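You operate a simulated robot arm through the tools that you are given. There is no shell and no other tool.

You run a simulated robot arm. Do the job below in one go: nothing can be reset, and whatever is moved stays where it is left.

JOB
Strip the wrong 24 V solenoid cube off the valve in the vice.
Fine: nut, cube and valve into the green pan; unscrew while the vice grips, vice open at the end, 12 V cube left alone. Set down upright: valve with the long stem.

Only the result counts: the job must be done as asked and must still hold three seconds after the hand-in. Knocking over, shifting, dropping, spilling or breaking anything else fails it.

ROBOT AND FRAMES
A 7-joint arm with a three-finger gripper, fixed in place. Base frame: the origin is at the foot of the arm, x ahead of it, y to its left, z up; the work surface is at about z = 820. Readings come in mm, degrees, newtons and seconds.
Its first joint turns from -166.0 to 166.0 degrees. Payload 2.69 kg.
Tool frame: the origin (TCP) lies between the finger pads and is the grasp point; the fingertips stand 30 mm ahead of it; z points along the fingers, y is the line along which they close. The gripper opens to 128 mm. The gripper's body begins 117 mm behind the TCP.
Orientation is that of the tool frame in the base frame, as a unit quaternion [x, y, z, w]. With the fingers straight down and closing along the base's y, the tool's x points along the base's -x, its y along +y and its z along -z.

CONTROLS
- The arm moves only by the tool send_rows. Its argument "moves" is a list of rows, each an object of numbers (a shift or turn left out is 0, a gripper value left out holds the last): "grip": the opening, from 0 (shut) to 1 (fully open); "x", "y", "z": the shift along the base's x, y, z in mm; "ax", "ay", "az": the turn, a rotation vector about the base's x, y, z in degrees. In form: [{"grip": .., "x": .., "y": .., "z": .., "ax": .., "ay": .., "az": ..}, ...]. A call has 1 to 20 rows; each row shifts and turns the commanded pose from where the row before left it. A row lasts 0.2 s, in which the tool goes at most 50 mm and 8.6 degrees; a call with a longer step from one row to the next is refused whole, and so is a gripper value outside its range. A pose out of reach is approached as far as the arm can. The call stops where the force on the tool passes 50 N (or 10 N more than at its start, if that is more) or the arm is blocked; 0.2 s more then pass. The fingers move at their own pace and stop on an object; they squeeze with about 32 N. The grip force told is the motor's: it shows also when the fingers shut on nothing. Time passes only in rows, and 0.2 s behind the last, so rows that do not move let the fingers close. It gives the time, the measured TCP pose, the force on the tool (base axes), the opening and the grip force at its end, in the units of the frame above (readings bear some noise), with the torque about the TCP (base axes, N m) and any sound that the robot's microphone picked up.
- Cameras (640 x 400 px; columns grow to the right, rows downward): "scene" is fixed at [220, -499.5, 1577.7]; the picture's right is [0.94, -0.33, 0.00], its down [-0.18, -0.50, -0.85] and it looks along [0.28, 0.80, -0.53] (base axes); focal length 363 px, centre (320, 200). "wrist" rides on the gripper at [58, 54, -131] in the tool frame; the picture's right is [-0.68, 0.74, 0.00], its down [-0.62, -0.57, -0.55] and it looks along [-0.40, -0.37, 0.84] (tool axes); focal length 234 px, centre (320, 200). There is no depth. A picture from a camera that has moved, and an enlarged one, comes with that camera's place and axes in the base frame and with its lens.
- grab_frame(camera): a new picture of that camera. No time passes.
- move_column(by): slides the trunk up (or, below 0, down) by that many mm; the arm rides with it, the base frame stays. It gives what a move gives, with no picture.
- inspect(camera, box): a new picture of the part [left, top, right, bottom] of that camera's present view, enlarged. No time passes.
- finish_job(): hands the job in; it is judged then, once.

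Nothing tells you positions but the pictures and the camera data. Unless the task says otherwise, let go and move clear before handing in.

The tools are called after "Emit:" as a command line: name --argument value ..., lists and objects as JSON in quotes. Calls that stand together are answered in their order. send_rows: Moves the arm, as the interface text tells. Its arguments: {"type":"object","properties":{"moves":{"type":"array","items":{"type":"object","properties":{"grip":{"type":"number"},"x":{"type":"number"},"y":{"type":"number"},"z":{"type":"number"},"ax":{"type":"number"},"ay":{"type":"number"},"az":{"type":"number"}}}}},"required":["moves"]} The other tools are called the same way: move_column (by) slides the trunk up or down; grab_frame (camera) takes a picture; inspect (camera, box) takes an enlarged picture of a part of a camera's view; finish_job () hands the job in.

At the start:

```text
t: 0.0
eef_pos: [636.0, 334.0, 1114.8]
orientation: [0.0, 1.0, 0.001, 0.0]
contact_force: [0.0, 0.2, -0.1]
wrist_torque: [0.03, -0.04, -0.01]
grip_width: 127.8
grip_force: 0.1
trunk travel left (down, up): [-150.0, 200.0]
```

scene: 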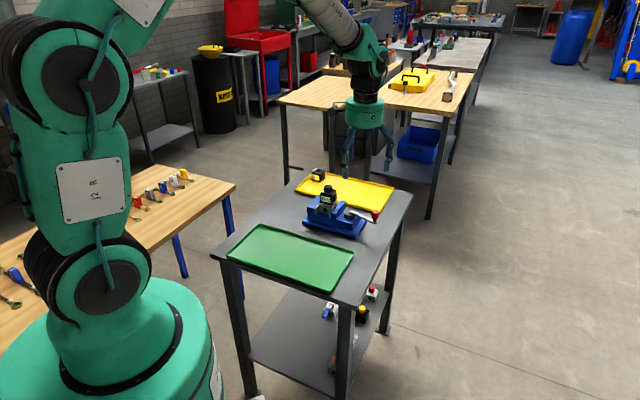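
wrist: 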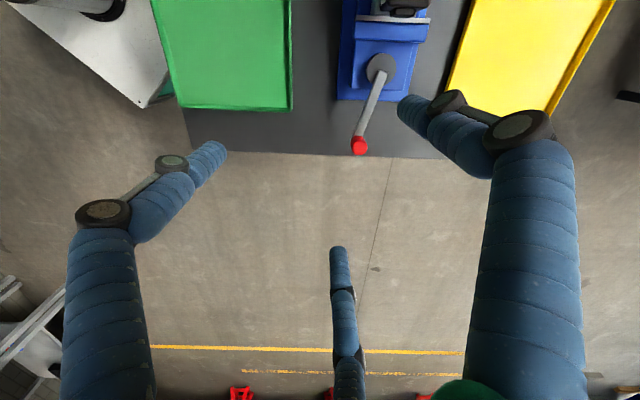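

I see a table with a green pan, a blue vice holding the valve with a black cube, and a yellow tray with another cube on it. I'll take closer looks before moving.

Emit:
inspect --camera "scene" --box '[280, 150, 420, 250]'

Emit:
inspect --camera "wrist" --box '[300, 0, 480, 170]'

Emit:
inspect --camera "scene" --box '[200, 150, 420, 300]'

```text
4.00 times, centred on (350, 200) of scene
camera zoom: at [220.0, -499.5, 1577.7], right [0.94, -0.33, 0.0], down [-0.18, -0.5, -0.85], along [0.28, 0.8, -0.53], focal length 1452 px, centre (200, 200)
```

zoom: 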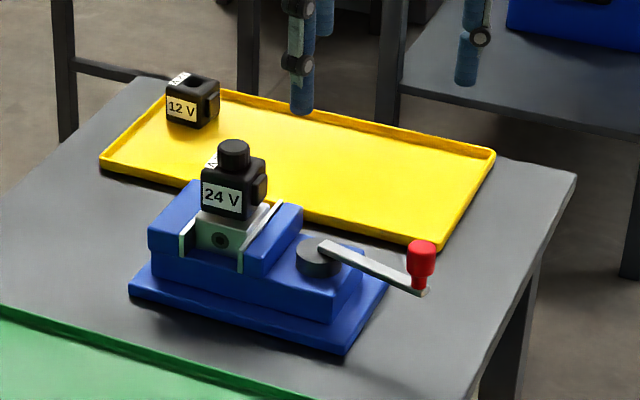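

```text
2.35 times, centred on (390, 85) of wrist
camera zoom: at [577.0, 389.0, 1245.4], right [0.68, 0.74, 0.0], down [0.62, -0.57, 0.55], along [0.4, -0.37, -0.84], focal length 551 px, centre (155, 471)
```

zoom: 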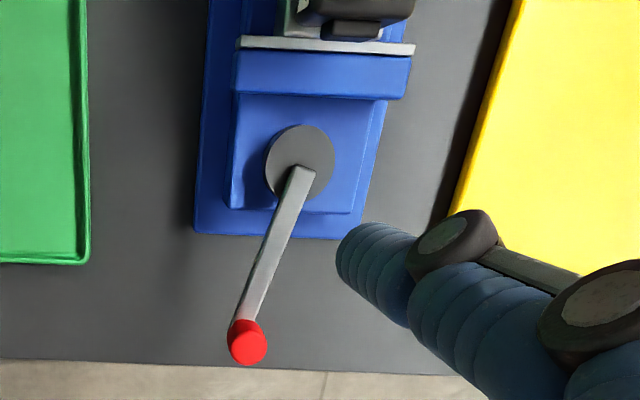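

```text
2.67 times, centred on (310, 225) of scene
camera zoom: at [220.0, -499.5, 1577.7], right [0.94, -0.33, 0.0], down [-0.18, -0.5, -0.85], along [0.28, 0.8, -0.53], focal length 968 px, centre (347, 133)
```

zoom: 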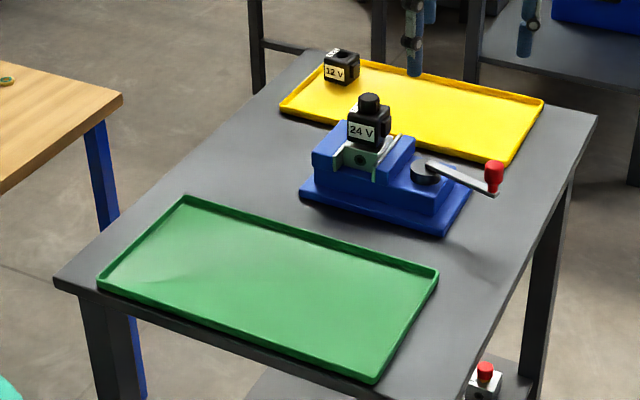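

The 24 V cube with its black nut is in the vice near (600, 490), and the handle pivots near (652, 435) with a red knob near (703, 351). I'll move the wrist camera over the vice for a better look.

Emit:
send_rows --moves '[{"x": -19, "y": 36, "z": 10}, {"x": -19, "y": 36, "z": 10}, {"x": -19, "y": 36, "z": 10}, {"x": -19, "y": 36, "z": 10}]'

Emit:
grab_frame --camera "wrist"

Emit:
grab_frame --camera "scene"

```text
t: 1.0
eef_pos: [560.6, 480.4, 1153.4]
orientation: [0.0, 1.0, 0.0, 0.0]
contact_force: [-0.6, -0.1, 0.1]
wrist_torque: [0.02, 0.03, 0.01]
grip_width: 128.1
grip_force: 0.0
trunk travel left (down, up): [-150.0, 200.0]
```

```text
taken
camera wrist: at [501.9, 534.7, 1284.6], right [0.68, 0.74, 0.0], down [0.62, -0.57, 0.55], along [0.4, -0.37, -0.84], focal length 234 px, centre (320, 200)
```

wrist: 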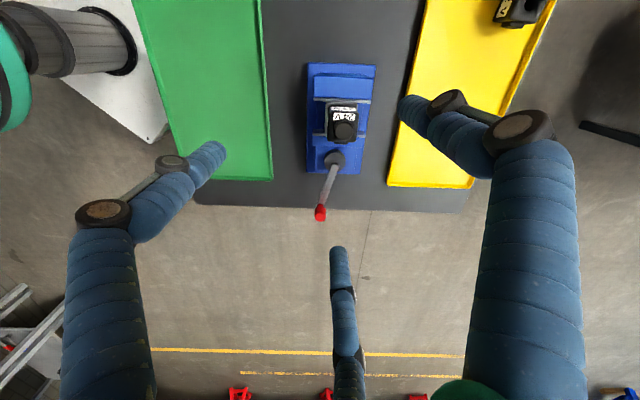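

```text
taken
```

scene: 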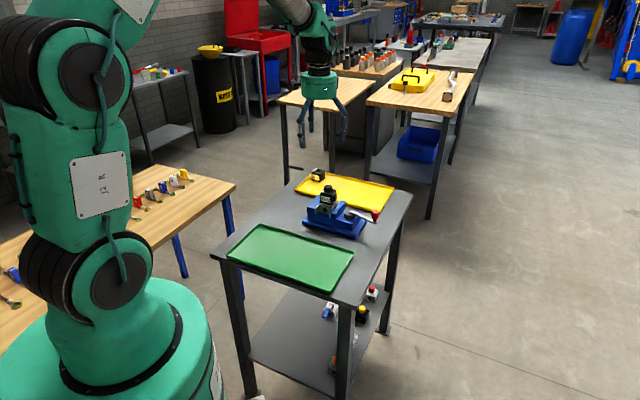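

The wrist picture shows finger parts I want to understand before going near anything, so I'll close the gripper partly in free air and look.

Emit:
send_rows --moves '[{"grip": 0.3}, {"grip": 0.3}, {"grip": 0.3}]'

Emit:
grab_frame --camera "wrist"

Emit:
inspect --camera "scene" --box '[270, 40, 390, 160]'

```text
t: 1.8
eef_pos: [560.2, 479.9, 1153.9]
orientation: [0.0, 1.0, 0.0, 0.0]
contact_force: [0.1, 0.1, 0.5]
wrist_torque: [0.0, 0.0, 0.02]
grip_width: 38.6
grip_force: 0.0
trunk travel left (down, up): [-150.0, 200.0]
```

```text
taken
camera wrist: at [502.0, 534.6, 1284.6], right [0.68, 0.74, 0.0], down [0.62, -0.57, 0.55], along [0.4, -0.37, -0.84], focal length 234 px, centre (320, 200)
```

wrist: 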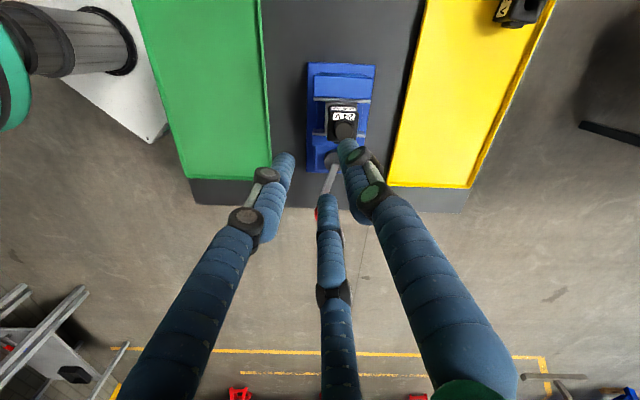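

```text
3.33 times, centred on (330, 100) of scene
camera zoom: at [220.0, -499.5, 1577.7], right [0.94, -0.33, 0.0], down [-0.18, -0.5, -0.85], along [0.28, 0.8, -0.53], focal length 1210 px, centre (287, 533)
```

zoom: 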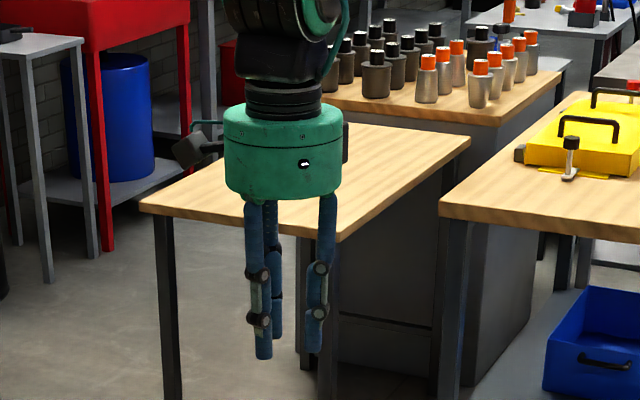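

The gripper looks three-fingered, closing around its axis. I'll now zoom on the vice to locate the parts from two cameras.

Emit:
inspect --camera "wrist" --box '[280, 50, 400, 125]'

Emit:
inspect --camera "wrist" --box '[280, 50, 440, 150]'

Emit:
inspect --camera "scene" --box '[300, 175, 380, 225]'

Emit:
inspect --camera "scene" --box '[330, 195, 400, 240]'

```text
5.33 times, centred on (340, 88) of wrist
camera zoom: at [502.0, 534.6, 1284.6], right [0.68, 0.74, 0.0], down [0.62, -0.57, 0.55], along [0.4, -0.37, -0.84], focal length 1249 px, centre (213, 800)
```

zoom: 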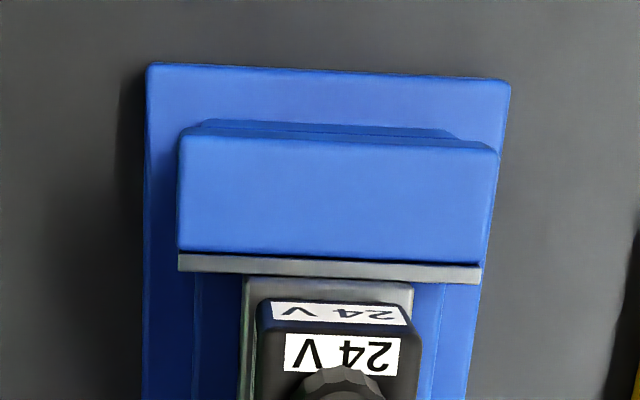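

```text
4.00 times, centred on (360, 100) of wrist
camera zoom: at [502.0, 534.6, 1284.6], right [0.68, 0.74, 0.0], down [0.62, -0.57, 0.55], along [0.4, -0.37, -0.84], focal length 937 px, centre (160, 600)
```

zoom: 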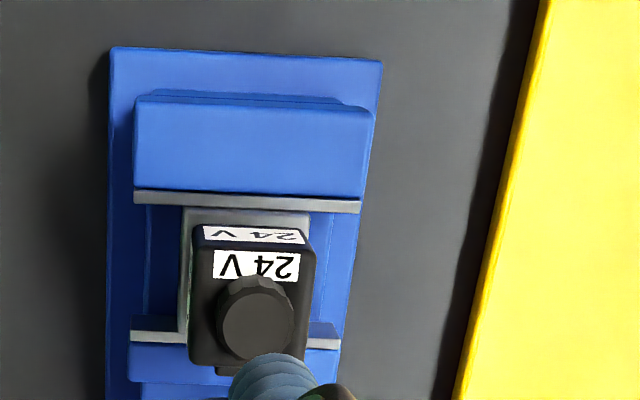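

```text
8.00 times, centred on (340, 200) of scene
camera zoom: at [220.0, -499.5, 1577.7], right [0.94, -0.33, 0.0], down [-0.18, -0.5, -0.85], along [0.28, 0.8, -0.53], focal length 2905 px, centre (160, 200)
```

zoom: 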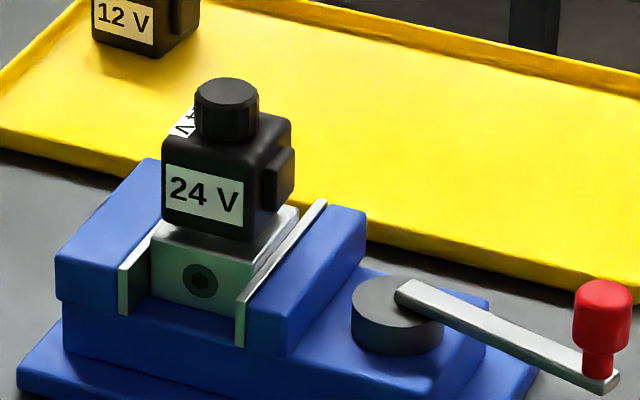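

```text
8.89 times, centred on (365, 218) of scene
camera zoom: at [220.0, -499.5, 1577.7], right [0.94, -0.33, 0.0], down [-0.18, -0.5, -0.85], along [0.28, 0.8, -0.53], focal length 3228 px, centre (-80, 44)
```

zoom: 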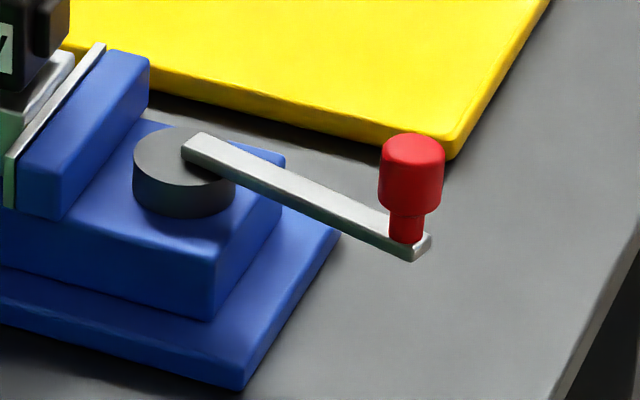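

The nut top is at about (595, 495, 966), about 26 mm wide. The cube below is about 40 mm and is turned about 45° with the vice. I'll hover above the nut with the fingers open and check alignment.

Emit:
send_rows --moves '[{"grip": 1.0, "x": 17, "y": 8, "z": -20}, {"x": 18, "y": 7, "z": -33}, {}]'

Emit:
grab_frame --camera "wrist"

Emit:
inspect --camera "wrist" --box '[260, 80, 380, 155]'

Emit:
inspect --camera "scene" --box '[270, 100, 390, 220]'

```text
t: 2.6
eef_pos: [596.4, 496.2, 1099.7]
orientation: [0.0, 1.0, 0.001, 0.0]
contact_force: [0.6, 0.1, 0.0]
wrist_torque: [-0.01, 0.04, 0.0]
grip_width: 127.8
grip_force: 0.1
trunk travel left (down, up): [-150.0, 200.0]
```

```text
taken
camera wrist: at [537.7, 550.1, 1230.4], right [0.68, 0.74, 0.0], down [0.62, -0.57, 0.55], along [0.4, -0.37, -0.84], focal length 234 px, centre (320, 200)
```

wrist: 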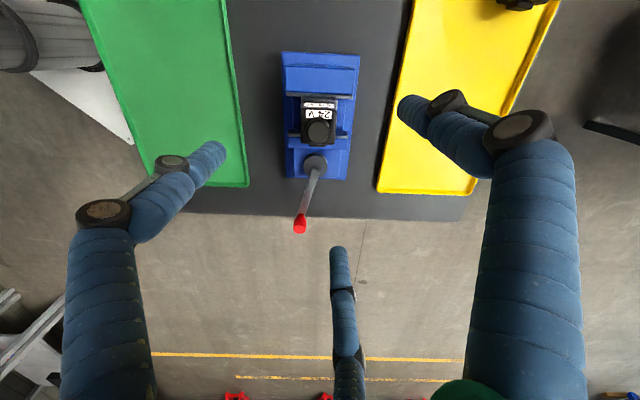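

```text
5.33 times, centred on (320, 118) of wrist
camera zoom: at [537.7, 550.1, 1230.4], right [0.68, 0.74, 0.0], down [0.62, -0.57, 0.55], along [0.4, -0.37, -0.84], focal length 1249 px, centre (320, 640)
```

zoom: 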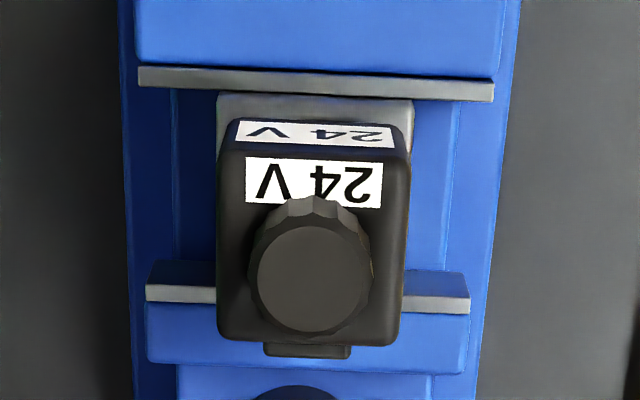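

```text
3.33 times, centred on (330, 160) of scene
camera zoom: at [220.0, -499.5, 1577.7], right [0.94, -0.33, 0.0], down [-0.18, -0.5, -0.85], along [0.28, 0.8, -0.53], focal length 1210 px, centre (287, 333)
```

zoom: 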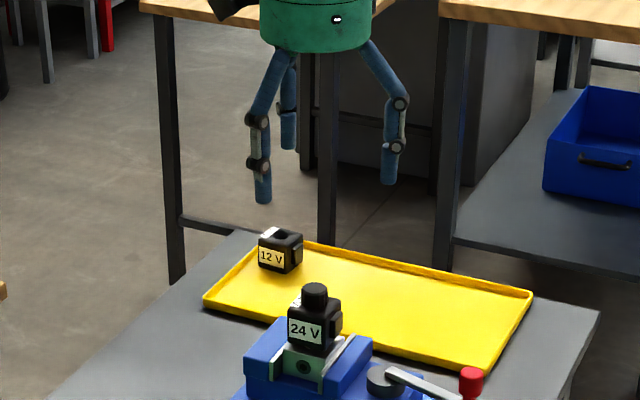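

The nut is almost on the tool axis. I'll test the wrist's turning range here in free air, turning clockwise first so I have room for an unscrewing (counter-clockwise) stroke.

Emit:
send_rows --moves '[{"az": -8.5}, {"az": -8.5}, {"az": -8.5}, {"az": -8.5}, {"az": -8.5}, {"az": -8.5}, {"az": -8.5}, {"az": -8.5}, {"az": -8.5}, {"az": -8.5}, {}]'

Emit:
grab_frame --camera "wrist"

```text
t: 5.0
eef_pos: [595.0, 495.6, 1102.2]
orientation: [0.677, 0.736, 0.0, 0.0]
contact_force: [-0.5, -1.0, 0.1]
wrist_torque: [-0.01, 0.01, 0.03]
grip_width: 128.1
grip_force: 0.0
trunk travel left (down, up): [-150.0, 200.0]
```

```text
taken
camera wrist: at [642.6, 557.9, 1232.5], right [0.79, -0.61, 0.0], down [-0.51, -0.66, 0.55], along [-0.34, -0.43, -0.84], focal length 234 px, centre (320, 200)
```

wrist: 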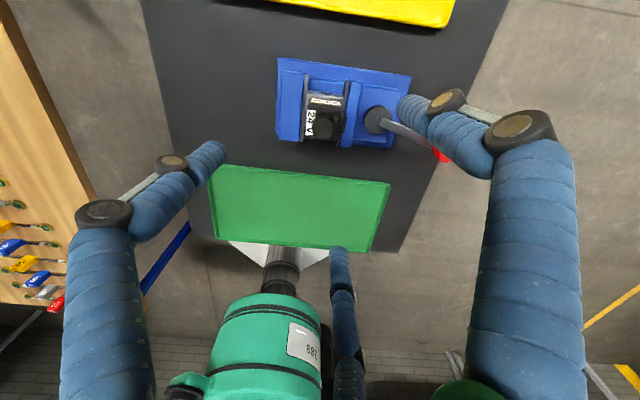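

The wrist reached -85° without trouble. I'll zoom in on the nut from this second angle to refine its position.

Emit:
inspect --camera "wrist" --box '[260, 80, 380, 155]'

Emit:
inspect --camera "wrist" --box '[190, 130, 420, 270]'

```text
5.33 times, centred on (320, 118) of wrist
camera zoom: at [642.6, 557.9, 1232.5], right [0.79, -0.61, 0.0], down [-0.51, -0.66, 0.55], along [-0.34, -0.43, -0.84], focal length 1249 px, centre (320, 640)
```

zoom: 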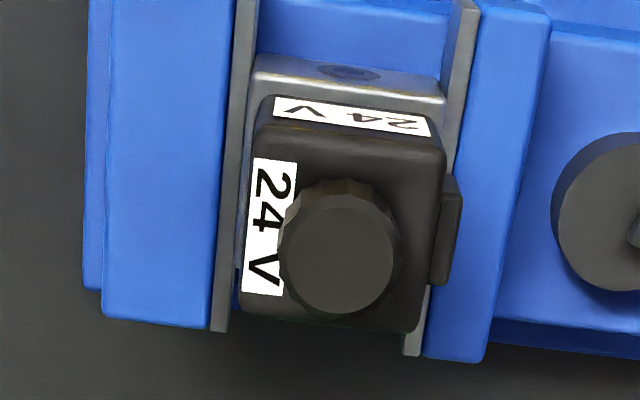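

```text
2.78 times, centred on (305, 200) of wrist
camera zoom: at [642.6, 557.9, 1232.5], right [0.79, -0.61, 0.0], down [-0.51, -0.66, 0.55], along [-0.34, -0.43, -0.84], focal length 652 px, centre (362, 200)
```

zoom: 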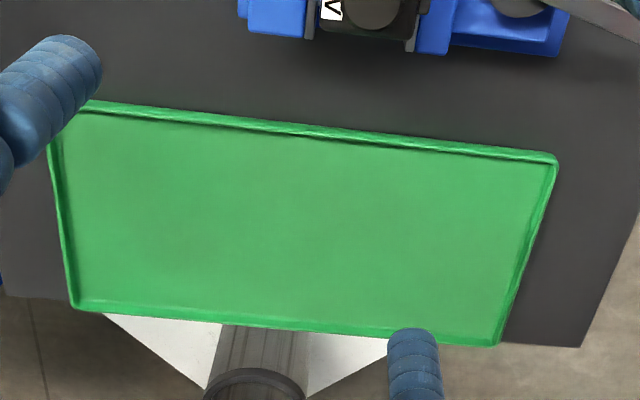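

Both views put the nut axis at about (597, 495). I'll narrow the fingers to about 60 mm and lower the tips to just above the nut top.

Emit:
send_rows --moves '[{"grip": 0.47, "x": 2, "y": -1, "z": -25}, {"z": -25}, {"z": -25}, {"z": -20}, {}]'

Emit:
inspect --camera "scene" --box '[300, 145, 380, 225]'

Emit:
inspect --camera "wrist" --box '[240, 80, 400, 200]'

```text
t: 6.2
eef_pos: [595.8, 493.4, 1005.3]
orientation: [0.676, 0.737, 0.0, 0.0]
contact_force: [0.5, 0.5, -0.2]
wrist_torque: [-0.01, 0.05, 0.01]
grip_width: 60.1
grip_force: 0.0
trunk travel left (down, up): [-150.0, 200.0]
```

```text
5.00 times, centred on (340, 185) of scene
camera zoom: at [220.0, -499.5, 1577.7], right [0.94, -0.33, 0.0], down [-0.18, -0.5, -0.85], along [0.28, 0.8, -0.53], focal length 1816 px, centre (220, 275)
```

zoom: 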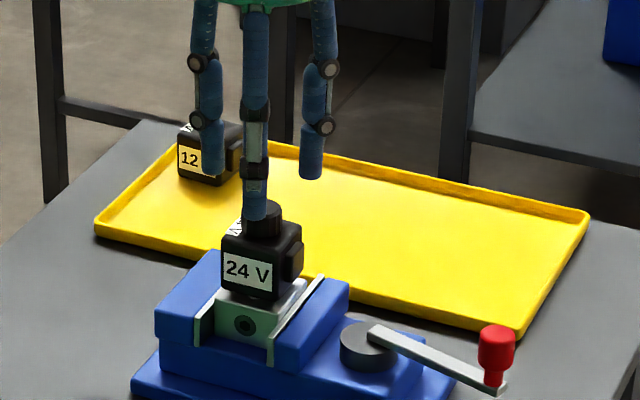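

```text
3.33 times, centred on (320, 140) of wrist
camera zoom: at [644.3, 556.8, 1136.3], right [0.79, -0.61, 0.0], down [-0.51, -0.66, 0.55], along [-0.33, -0.44, -0.84], focal length 781 px, centre (320, 400)
```

zoom: 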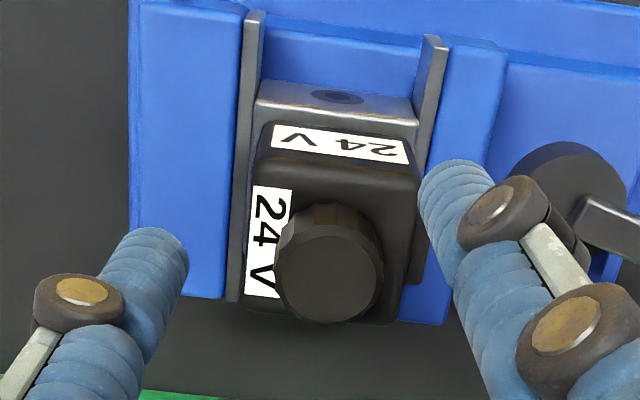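

The nut is about 2 mm to the image right of the tool axis, so I'll correct by part of that and lower the fingertips beside the nut. Then I'll close and read the width.

Emit:
send_rows --moves '[{"x": 1, "y": -1, "z": -10}, {"z": -8}, {"z": -4}, {}]'

Emit:
inspect --camera "scene" --box '[300, 145, 380, 225]'

Emit:
inspect --camera "wrist" --box '[240, 80, 400, 200]'

```text
t: 7.2
eef_pos: [597.3, 492.1, 984.2]
orientation: [0.676, 0.737, 0.0, 0.0]
contact_force: [0.4, -0.3, -0.8]
wrist_torque: [0.02, -0.01, 0.0]
grip_width: 60.0
grip_force: 0.0
trunk travel left (down, up): [-150.0, 200.0]
```

```text
5.00 times, centred on (340, 185) of scene
camera zoom: at [220.0, -499.5, 1577.7], right [0.94, -0.33, 0.0], down [-0.18, -0.5, -0.85], along [0.28, 0.8, -0.53], focal length 1816 px, centre (220, 275)
```

zoom: 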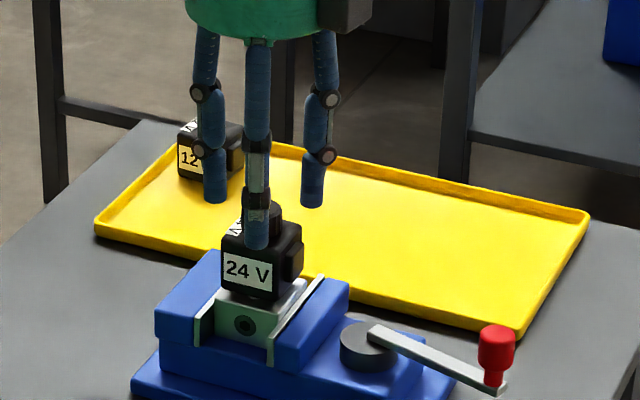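

```text
3.33 times, centred on (320, 140) of wrist
camera zoom: at [645.3, 555.4, 1114.8], right [0.79, -0.61, 0.0], down [-0.51, -0.66, 0.55], along [-0.33, -0.43, -0.84], focal length 781 px, centre (320, 400)
```

zoom: 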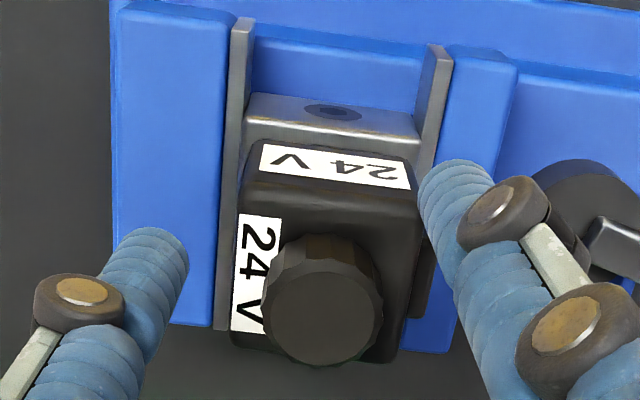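

The nut now sits on the tool axis with the tips around z 954, beside the nut. I'll close on it.

Emit:
send_rows --moves '[{"grip": 0.3}, {"grip": 0.0}, {}, {}]'

Emit:
inspect --camera "scene" --box '[300, 145, 380, 225]'

Emit:
inspect --camera "wrist" --box '[240, 80, 400, 200]'

```text
t: 8.2
eef_pos: [596.3, 491.3, 984.3]
orientation: [0.676, 0.737, 0.0, 0.0]
contact_force: [2.4, -2.2, -0.6]
wrist_torque: [-0.09, -0.09, 0.11]
grip_width: 20.6
grip_force: 32.3
trunk travel left (down, up): [-150.0, 200.0]
```

```text
5.00 times, centred on (340, 185) of scene
camera zoom: at [220.0, -499.5, 1577.7], right [0.94, -0.33, 0.0], down [-0.18, -0.5, -0.85], along [0.28, 0.8, -0.53], focal length 1816 px, centre (220, 275)
```

zoom: 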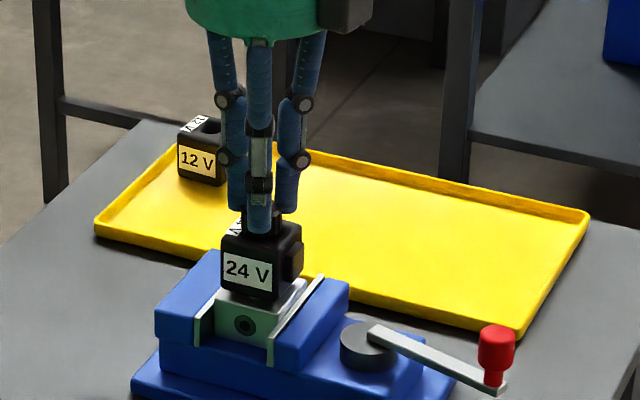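

```text
3.33 times, centred on (320, 140) of wrist
camera zoom: at [645.5, 555.2, 1114.8], right [0.79, -0.61, 0.0], down [-0.51, -0.66, 0.55], along [-0.33, -0.43, -0.84], focal length 781 px, centre (320, 400)
```

zoom: 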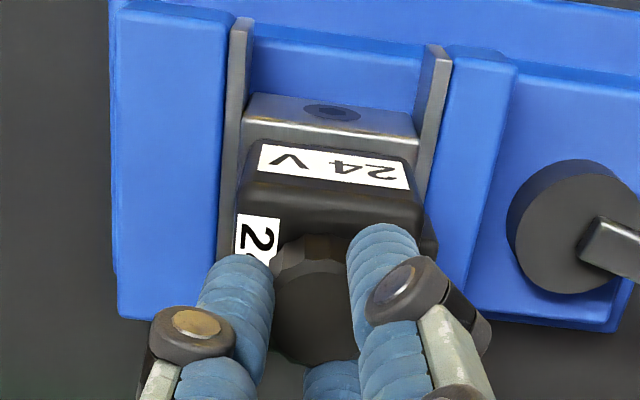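

The fingers hold something 20.6 mm wide with 32 N. I'll turn counter-clockwise a little and watch the torque.

Emit:
send_rows --moves '[{"az": 6}, {"az": 8}, {"az": 8}]'

Emit:
inspect --camera "wrist" --box '[240, 80, 400, 200]'

```text
t: 9.0
eef_pos: [598.5, 491.7, 984.3]
orientation: [0.522, 0.853, 0.0, 0.0]
contact_force: [0.9, -0.9, -0.6]
wrist_torque: [0.0, 0.0, 0.01]
grip_width: 20.5
grip_force: 32.5
trunk travel left (down, up): [-150.0, 200.0]
```

```text
3.33 times, centred on (320, 140) of wrist
camera zoom: at [618.3, 568.7, 1114.9], right [0.96, -0.27, 0.0], down [-0.22, -0.81, 0.55], along [-0.15, -0.53, -0.84], focal length 781 px, centre (320, 400)
```

zoom: 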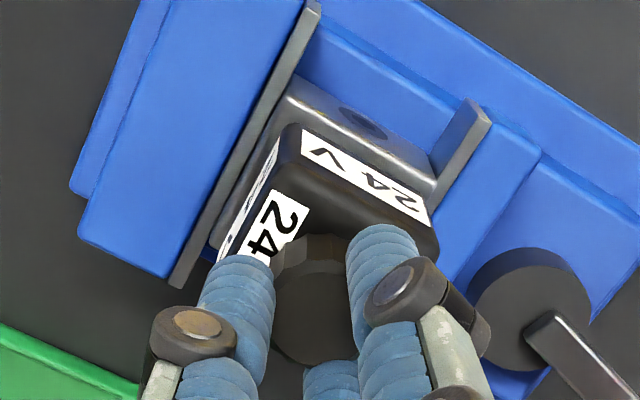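

The nut turned with the gripper at almost no torque. I'll continue the stroke and watch the vertical force.

Emit:
send_rows --moves '[{"az": 8.5}, {"az": 8.5}, {"az": 8.5}, {"az": 8.5}, {"az": 8.5}, {"az": 8.5}, {"az": 8.5}, {"az": 8.5}, {"az": 8.5}, {"az": 8.5}]'

Emit:
inspect --camera "wrist" --box '[240, 80, 400, 200]'

Emit:
inspect --camera "scene" --box '[300, 145, 380, 225]'

```text
t: 11.2
eef_pos: [598.8, 491.2, 985.2]
orientation: [-0.191, 0.982, 0.0, -0.001]
contact_force: [-3.1, 0.3, -1.0]
wrist_torque: [-0.01, 0.09, -0.01]
grip_width: 19.5
grip_force: 31.7
trunk travel left (down, up): [-150.0, 200.0]
```

```text
3.33 times, centred on (320, 140) of wrist
camera zoom: at [523.3, 520.3, 1116.0], right [0.35, 0.94, 0.0], down [0.78, -0.29, 0.55], along [0.51, -0.19, -0.84], focal length 781 px, centre (320, 400)
```

zoom: 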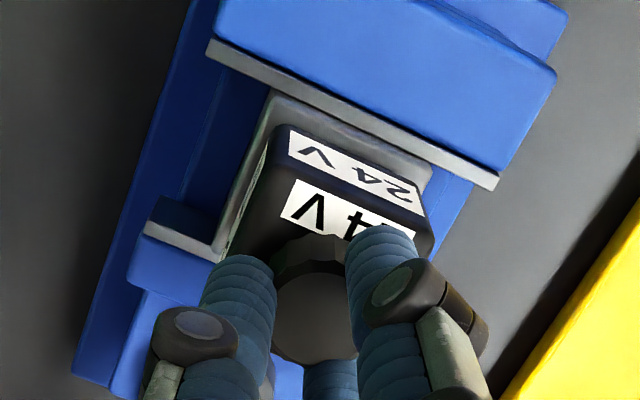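

```text
5.00 times, centred on (340, 185) of scene
camera zoom: at [220.0, -499.5, 1577.7], right [0.94, -0.33, 0.0], down [-0.18, -0.5, -0.85], along [0.28, 0.8, -0.53], focal length 1816 px, centre (220, 275)
```

zoom: 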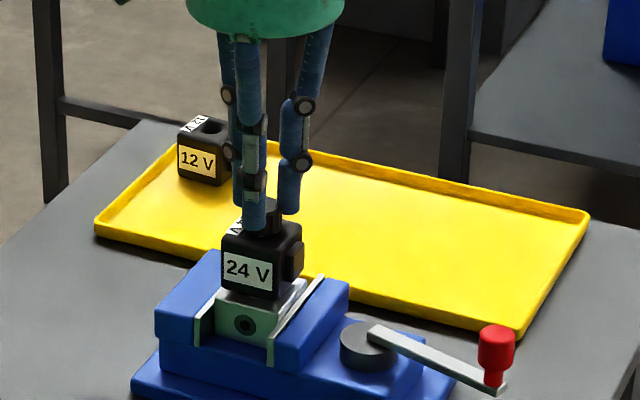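

The nut keeps following. I'll finish this stroke to about +85°.

Emit:
send_rows --moves '[{"az": 8.5}, {"az": 8.5}, {"az": 8.5}, {"az": 8.5}, {"az": 8.5}, {"az": 8.5}, {"az": 8.5}, {"az": 4}]'

Emit:
inspect --camera "wrist" --box '[240, 80, 400, 200]'

Emit:
inspect --camera "scene" --box '[310, 170, 370, 210]'

```text
t: 13.0
eef_pos: [597.4, 492.2, 984.5]
orientation: [-0.679, 0.734, 0.0, -0.001]
contact_force: [-2.9, 4.4, 1.5]
wrist_torque: [0.19, 0.09, 0.0]
grip_width: 19.7
grip_force: 31.7
trunk travel left (down, up): [-150.0, 200.0]
```

```text
3.33 times, centred on (320, 140) of wrist
camera zoom: at [539.8, 438.2, 1115.9], right [-0.68, 0.73, 0.0], down [0.61, 0.57, 0.55], along [0.4, 0.37, -0.84], focal length 781 px, centre (320, 400)
```

zoom: 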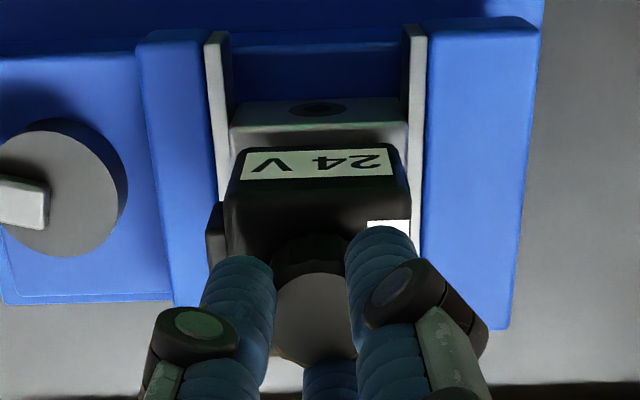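

```text
10.00 times, centred on (340, 190) of scene
camera zoom: at [220.0, -499.5, 1577.7], right [0.94, -0.33, 0.0], down [-0.18, -0.5, -0.85], along [0.28, 0.8, -0.53], focal length 3631 px, centre (120, 300)
```

zoom: 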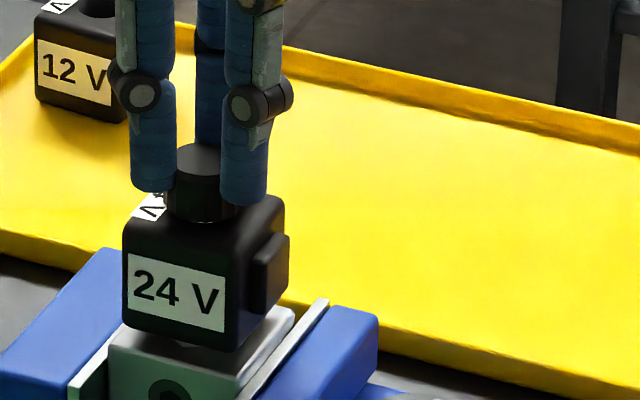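

The stroke to +85° worked and the nut is still on the cube. I'll open a little, swing back to -85°, and regrip.

Emit:
send_rows --moves '[{"grip": 0.32}, {}, {"az": -8.5}, {"az": -8.5}, {"az": -8.5}, {"az": -8.5}, {"az": -8.5}, {"az": -8.5}, {"az": -8.5}, {"az": -8.5}, {"az": -8.5}, {"az": -8.5}, {"az": -8.5}, {"az": -8.5}, {"az": -8.5}, {"az": -8.5}, {"az": -8.5}, {"az": -8.5}, {"az": -8.5}, {"az": -8.5}]'

Emit:
inspect --camera "wrist" --box '[240, 80, 400, 200]'

Emit:
inspect --camera "scene" --box '[310, 170, 370, 210]'

```text
t: 17.2
eef_pos: [598.5, 492.6, 985.3]
orientation: [0.556, 0.831, 0.0, 0.0]
contact_force: [-0.5, 0.1, 0.6]
wrist_torque: [0.0, 0.03, 0.01]
grip_width: 40.9
grip_force: 0.0
trunk travel left (down, up): [-150.0, 200.0]
```

```text
3.33 times, centred on (320, 140) of wrist
camera zoom: at [625.1, 567.0, 1115.4], right [0.94, -0.35, 0.0], down [-0.29, -0.78, 0.55], along [-0.19, -0.52, -0.84], focal length 781 px, centre (320, 400)
```

zoom: 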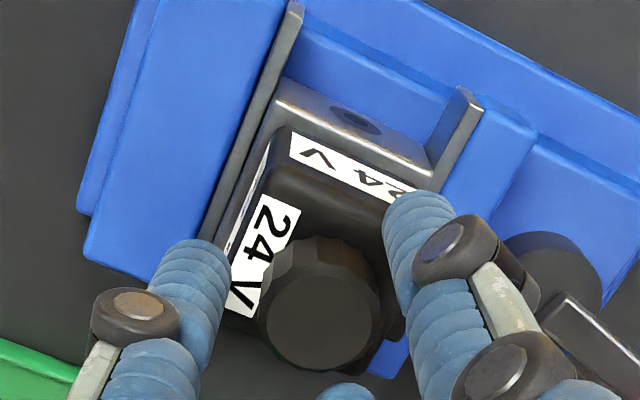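

```text
10.00 times, centred on (340, 190) of scene
camera zoom: at [220.0, -499.5, 1577.7], right [0.94, -0.33, 0.0], down [-0.18, -0.5, -0.85], along [0.28, 0.8, -0.53], focal length 3631 px, centre (120, 300)
```

zoom: 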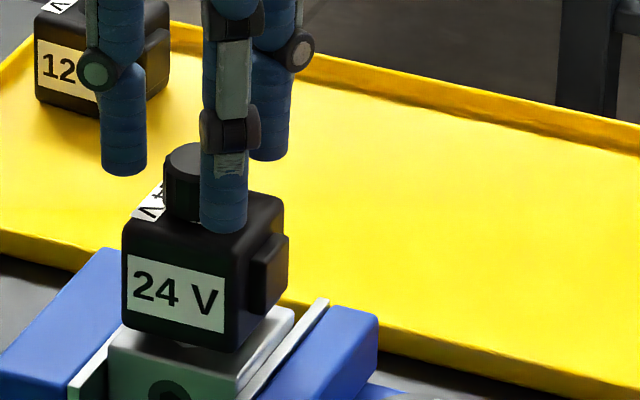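

The nut is still seated but looks a touch higher. I'll regrip and do another stroke.

Emit:
send_rows --moves '[{"grip": 0.0}, {}, {"az": 8.5}, {"az": 8.5}, {"az": 8.5}, {"az": 8.5}, {"az": 8.5}, {"az": 8.5}, {"az": 8.5}, {"az": 8.5}, {"az": 8.5}, {"az": 8.5}, {"az": 8.5}, {"az": 8.5}, {"az": 8.5}, {"az": 8.5}, {"az": 8.5}, {"az": 8.5}, {"az": 8.5}, {"az": 8.5}]'

Emit:
inspect --camera "scene" --box '[310, 170, 370, 210]'

Emit:
inspect --camera "wrist" --box '[240, 80, 400, 200]'

```text
t: 21.4
eef_pos: [597.5, 492.5, 984.2]
orientation: [-0.679, 0.734, -0.001, 0.0]
contact_force: [0.3, -0.1, -0.6]
wrist_torque: [-0.02, -0.02, 0.03]
grip_width: 21.4
grip_force: 31.4
trunk travel left (down, up): [-150.0, 200.0]
```

```text
10.00 times, centred on (340, 190) of scene
camera zoom: at [220.0, -499.5, 1577.7], right [0.94, -0.33, 0.0], down [-0.18, -0.5, -0.85], along [0.28, 0.8, -0.53], focal length 3631 px, centre (120, 300)
```

zoom: 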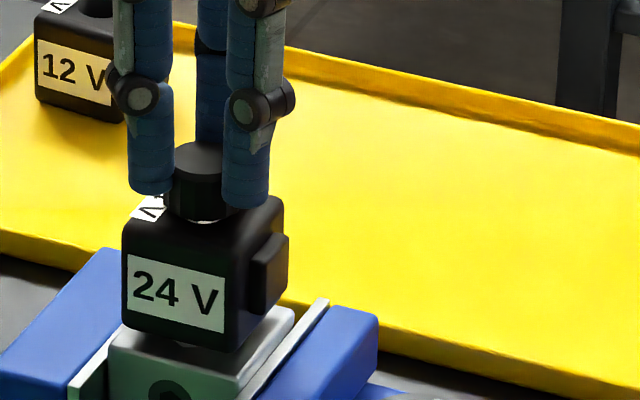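

```text
3.33 times, centred on (320, 140) of wrist
camera zoom: at [539.9, 438.4, 1115.1], right [-0.68, 0.73, 0.0], down [0.61, 0.57, 0.55], along [0.4, 0.37, -0.84], focal length 781 px, centre (320, 400)
```

zoom: 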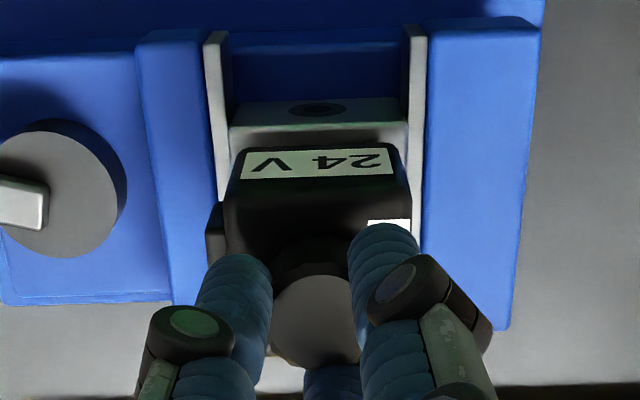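

The nut is rising — a bright ring now shows beneath it. Back and regrip again, raising the tool about 1 mm to follow.

Emit:
send_rows --moves '[{"grip": 0.32}, {"z": 1}, {"az": -8.5}, {"az": -8.5}, {"az": -8.5}, {"az": -8.5}, {"az": -8.5}, {"az": -8.5}, {"az": -8.5}, {"az": -8.5}, {"az": -8.5}, {"az": -8.5}, {"az": -8.5}, {"az": -8.5}, {"az": -8.5}, {"az": -8.5}, {"az": -8.5}, {"az": -8.5}, {"az": -8.5}, {"az": -8.5}]'

Emit:
send_rows --moves '[{"grip": 0.0}, {}, {"az": 8.5}, {"az": 8.5}, {"az": 8.5}, {"az": 8.5}, {"az": 8.5}, {"az": 8.5}, {"az": 8.5}, {"az": 8.5}, {"az": 8.5}, {"az": 8.5}, {"az": 8.5}, {"az": 8.5}, {"az": 8.5}, {"az": 8.5}, {"az": 8.5}, {"az": 8.5}, {"az": 8.5}, {"az": 8.5}]'

Emit:
inspect --camera "scene" --box '[310, 170, 370, 210]'

Emit:
inspect --camera "wrist" --box '[240, 80, 400, 200]'

```text
t: 25.6
eef_pos: [598.2, 490.9, 985.4]
orientation: [0.557, 0.83, 0.0, 0.0]
contact_force: [-0.1, -0.3, 0.1]
wrist_torque: [0.0, -0.02, 0.01]
grip_width: 41.1
grip_force: 0.0
trunk travel left (down, up): [-150.0, 200.0]
```

```text
t: 29.8
eef_pos: [598.1, 491.8, 985.9]
orientation: [-0.68, 0.733, 0.0, 0.0]
contact_force: [0.4, -0.6, 0.2]
wrist_torque: [-0.03, 0.01, 0.01]
grip_width: 19.8
grip_force: 32.1
trunk travel left (down, up): [-150.0, 200.0]
```

```text
10.00 times, centred on (340, 190) of scene
camera zoom: at [220.0, -499.5, 1577.7], right [0.94, -0.33, 0.0], down [-0.18, -0.5, -0.85], along [0.28, 0.8, -0.53], focal length 3631 px, centre (120, 300)
```

zoom: 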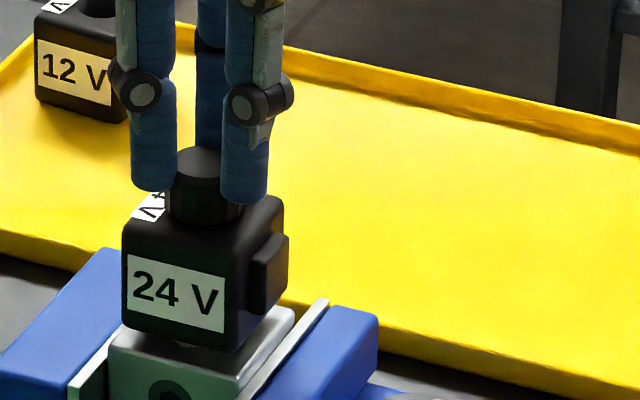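

```text
3.33 times, centred on (320, 140) of wrist
camera zoom: at [539.9, 437.9, 1116.5], right [-0.68, 0.73, 0.0], down [0.61, 0.57, 0.55], along [0.4, 0.37, -0.84], focal length 781 px, centre (320, 400)
```

zoom: 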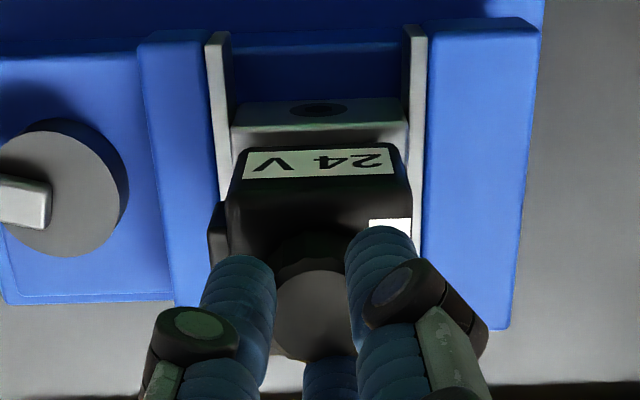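

The nut now sits back down on the cube, so it may already be free and have dropped when I released it. I'll lift 3 mm gently and read the force.

Emit:
send_rows --moves '[{"z": 1.5}, {"z": 1.5}]'

Emit:
inspect --camera "scene" --box '[310, 170, 370, 210]'

```text
t: 30.4
eef_pos: [598.6, 492.6, 988.5]
orientation: [-0.678, 0.735, 0.0, 0.0]
contact_force: [0.8, 0.1, -0.1]
wrist_torque: [0.01, 0.02, 0.01]
grip_width: 19.5
grip_force: 31.8
trunk travel left (down, up): [-150.0, 200.0]
```

```text
10.00 times, centred on (340, 190) of scene
camera zoom: at [220.0, -499.5, 1577.7], right [0.94, -0.33, 0.0], down [-0.18, -0.5, -0.85], along [0.28, 0.8, -0.53], focal length 3631 px, centre (120, 300)
```

zoom: 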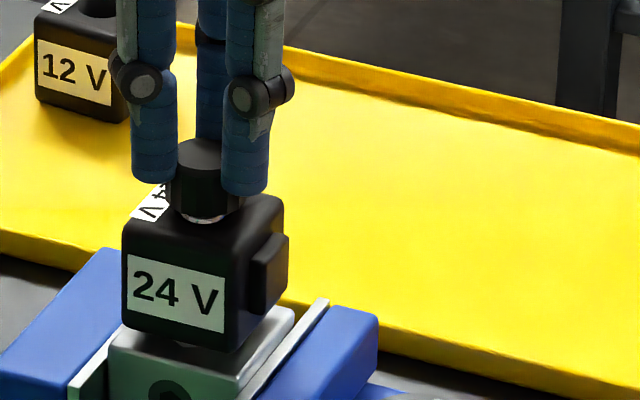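

No resistance: the nut is free and lifting off. I'll raise it straight up clear of the stem.

Emit:
send_rows --moves '[{"z": 3}, {"z": 5}, {"z": 8}, {"z": 12}, {"z": 15}, {"z": 15}, {"z": 15}, {}]'

Emit:
inspect --camera "scene" --box '[300, 145, 380, 215]'

Emit:
grab_frame --camera "wrist"

Emit:
inspect --camera "wrist" --box '[240, 80, 400, 200]'

Emit:
grab_frame --camera "scene"

```text
t: 32.2
eef_pos: [596.9, 491.2, 1061.3]
orientation: [-0.679, 0.734, 0.001, 0.0]
contact_force: [-0.3, -0.6, 0.3]
wrist_torque: [0.02, 0.0, 0.01]
grip_width: 19.6
grip_force: 32.7
trunk travel left (down, up): [-150.0, 200.0]
```

```text
5.71 times, centred on (340, 180) of scene
camera zoom: at [220.0, -499.5, 1577.7], right [0.94, -0.33, 0.0], down [-0.18, -0.5, -0.85], along [0.28, 0.8, -0.53], focal length 2075 px, centre (206, 314)
```

zoom: 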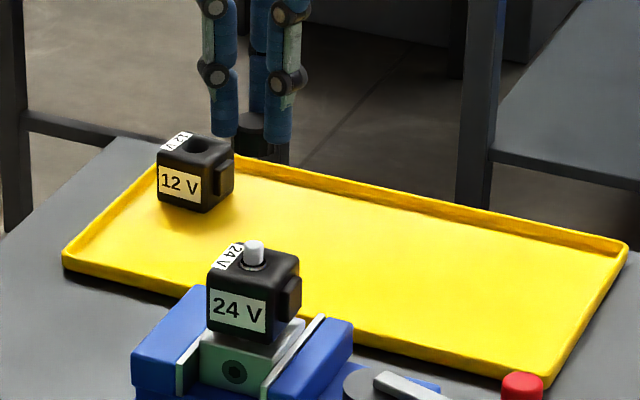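

```text
taken
camera wrist: at [538.9, 437.8, 1192.3], right [-0.68, 0.73, 0.0], down [0.61, 0.57, 0.55], along [0.4, 0.37, -0.84], focal length 234 px, centre (320, 200)
```

wrist: 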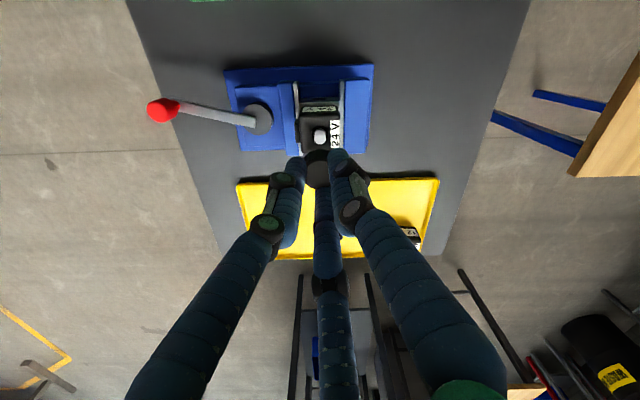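

```text
3.33 times, centred on (320, 140) of wrist
camera zoom: at [538.9, 437.8, 1192.3], right [-0.68, 0.73, 0.0], down [0.61, 0.57, 0.55], along [0.4, 0.37, -0.84], focal length 781 px, centre (320, 400)
```

zoom: 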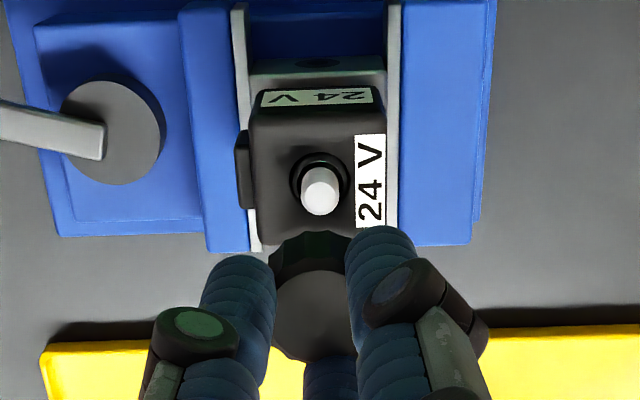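

```text
taken
```

scene: 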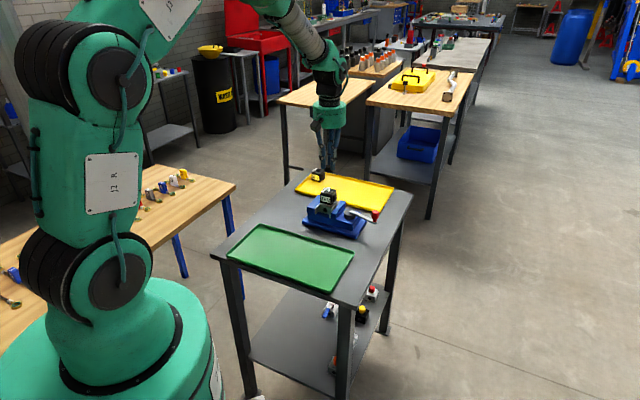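

The nut is in hand and the stem shows above the cube. The green pan spans roughly (233,413)–(619,305)–(484,162)–(364,552), with its centre near (425, 358). I'll carry the nut to about (354, 429).

Emit:
send_rows --moves '[{"x": -20, "y": -5}, {"x": -41, "y": -10.5}, {"x": -41, "y": -10.5}, {"x": -41, "y": -10.5}, {"x": -41, "y": -10.5}, {"x": -40, "y": -10}, {"x": -19, "y": -5}, {"z": -40}, {"z": -40}, {}]'

Emit:
grab_frame --camera "scene"

Emit:
grab_frame --camera "wrist"

```text
t: 34.4
eef_pos: [354.6, 431.7, 978.9]
orientation: [-0.679, 0.734, 0.0, -0.001]
contact_force: [0.3, 0.4, -0.6]
wrist_torque: [-0.04, 0.06, 0.01]
grip_width: 19.7
grip_force: 32.0
trunk travel left (down, up): [-150.0, 200.0]
```

```text
taken
```

scene: 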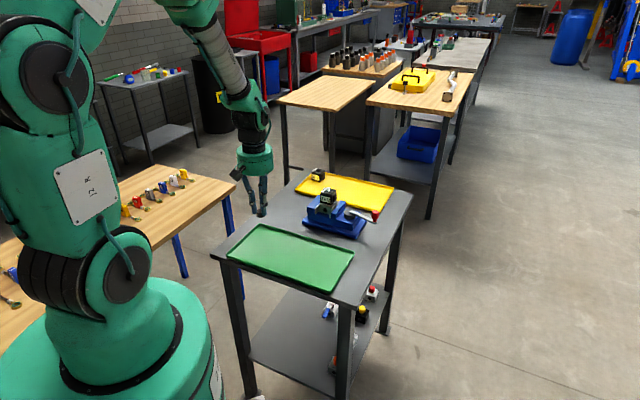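

```text
taken
camera wrist: at [295.6, 378.1, 1109.0], right [-0.68, 0.73, 0.0], down [0.61, 0.57, 0.55], along [0.4, 0.37, -0.84], focal length 234 px, centre (320, 200)
```

wrist: 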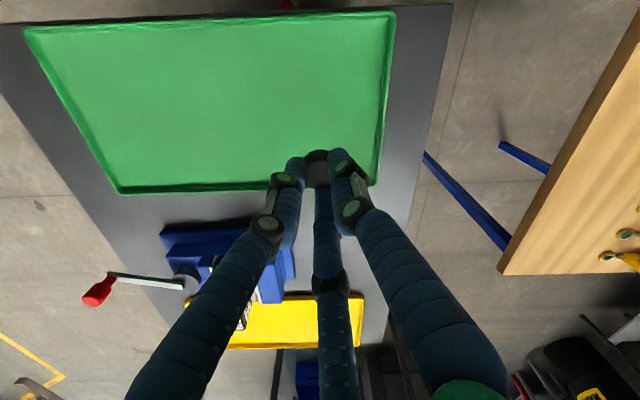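

The drop spot is well inside the green pan. I'll lower until the nut just touches the pan floor.

Emit:
send_rows --moves '[{"z": -30}, {"z": -30}, {"z": -25}, {"z": -15}, {"z": -6}, {}]'

Emit:
inspect --camera "scene" --box '[210, 190, 310, 290]'

```text
t: 35.8
eef_pos: [356.1, 429.8, 875.5]
orientation: [-0.678, 0.735, 0.0, 0.0]
contact_force: [0.1, -1.0, 0.1]
wrist_torque: [-0.01, 0.0, 0.02]
grip_width: 19.8
grip_force: 32.3
trunk travel left (down, up): [-150.0, 200.0]
```

```text
4.00 times, centred on (260, 240) of scene
camera zoom: at [220.0, -499.5, 1577.7], right [0.94, -0.33, 0.0], down [-0.18, -0.5, -0.85], along [0.28, 0.8, -0.53], focal length 1452 px, centre (560, 40)
```

zoom: 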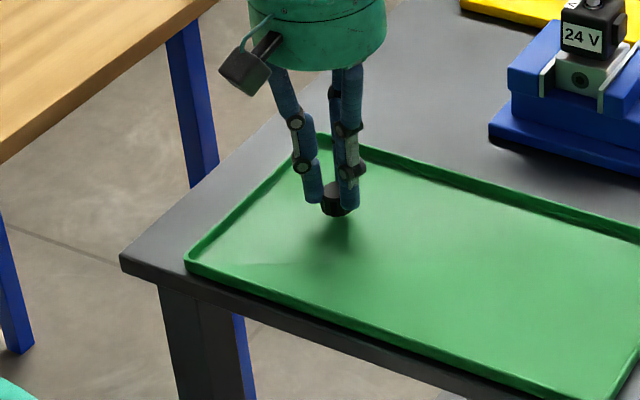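

Nearly there. I'll descend in small steps.

Emit:
send_rows --moves '[{"z": -3}, {"z": -3}, {"z": -2}, {}]'

Emit:
inspect --camera "scene" --box '[265, 215, 305, 255]'

```text
t: 36.8
eef_pos: [355.1, 430.8, 867.7]
orientation: [-0.678, 0.735, -0.001, 0.0]
contact_force: [-0.2, -1.2, -0.2]
wrist_torque: [-0.02, 0.0, 0.0]
grip_width: 19.8
grip_force: 32.5
trunk travel left (down, up): [-150.0, 200.0]
```

```text
10.00 times, centred on (285, 235) of scene
camera zoom: at [220.0, -499.5, 1577.7], right [0.94, -0.33, 0.0], down [-0.18, -0.5, -0.85], along [0.28, 0.8, -0.53], focal length 3631 px, centre (670, -150)
```

zoom: 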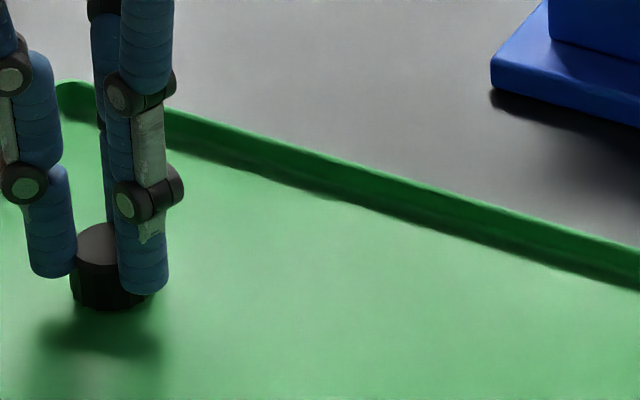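

Emit:
send_rows --moves '[{"z": -2}, {"z": -2}, {}]'

Emit:
inspect --camera "scene" --box '[265, 215, 305, 255]'

```text
t: 37.6
eef_pos: [355.2, 429.7, 865.1]
orientation: [-0.678, 0.735, 0.0, -0.001]
contact_force: [-0.2, -0.8, 8.3]
wrist_torque: [0.03, 0.01, 0.01]
grip_width: 19.7
grip_force: 31.9
trunk travel left (down, up): [-150.0, 200.0]
```

```text
10.00 times, centred on (285, 235) of scene
camera zoom: at [220.0, -499.5, 1577.7], right [0.94, -0.33, 0.0], down [-0.18, -0.5, -0.85], along [0.28, 0.8, -0.53], focal length 3631 px, centre (670, -150)
```

zoom: 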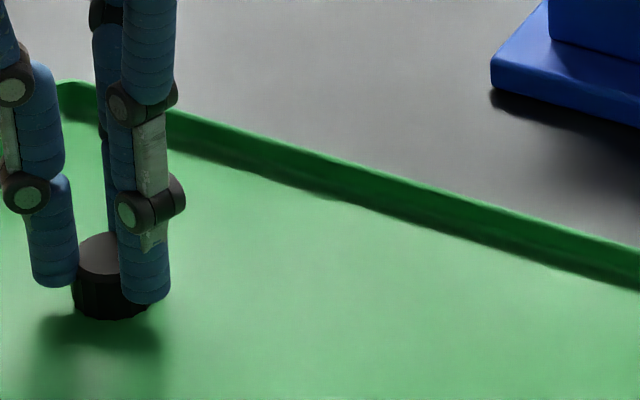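

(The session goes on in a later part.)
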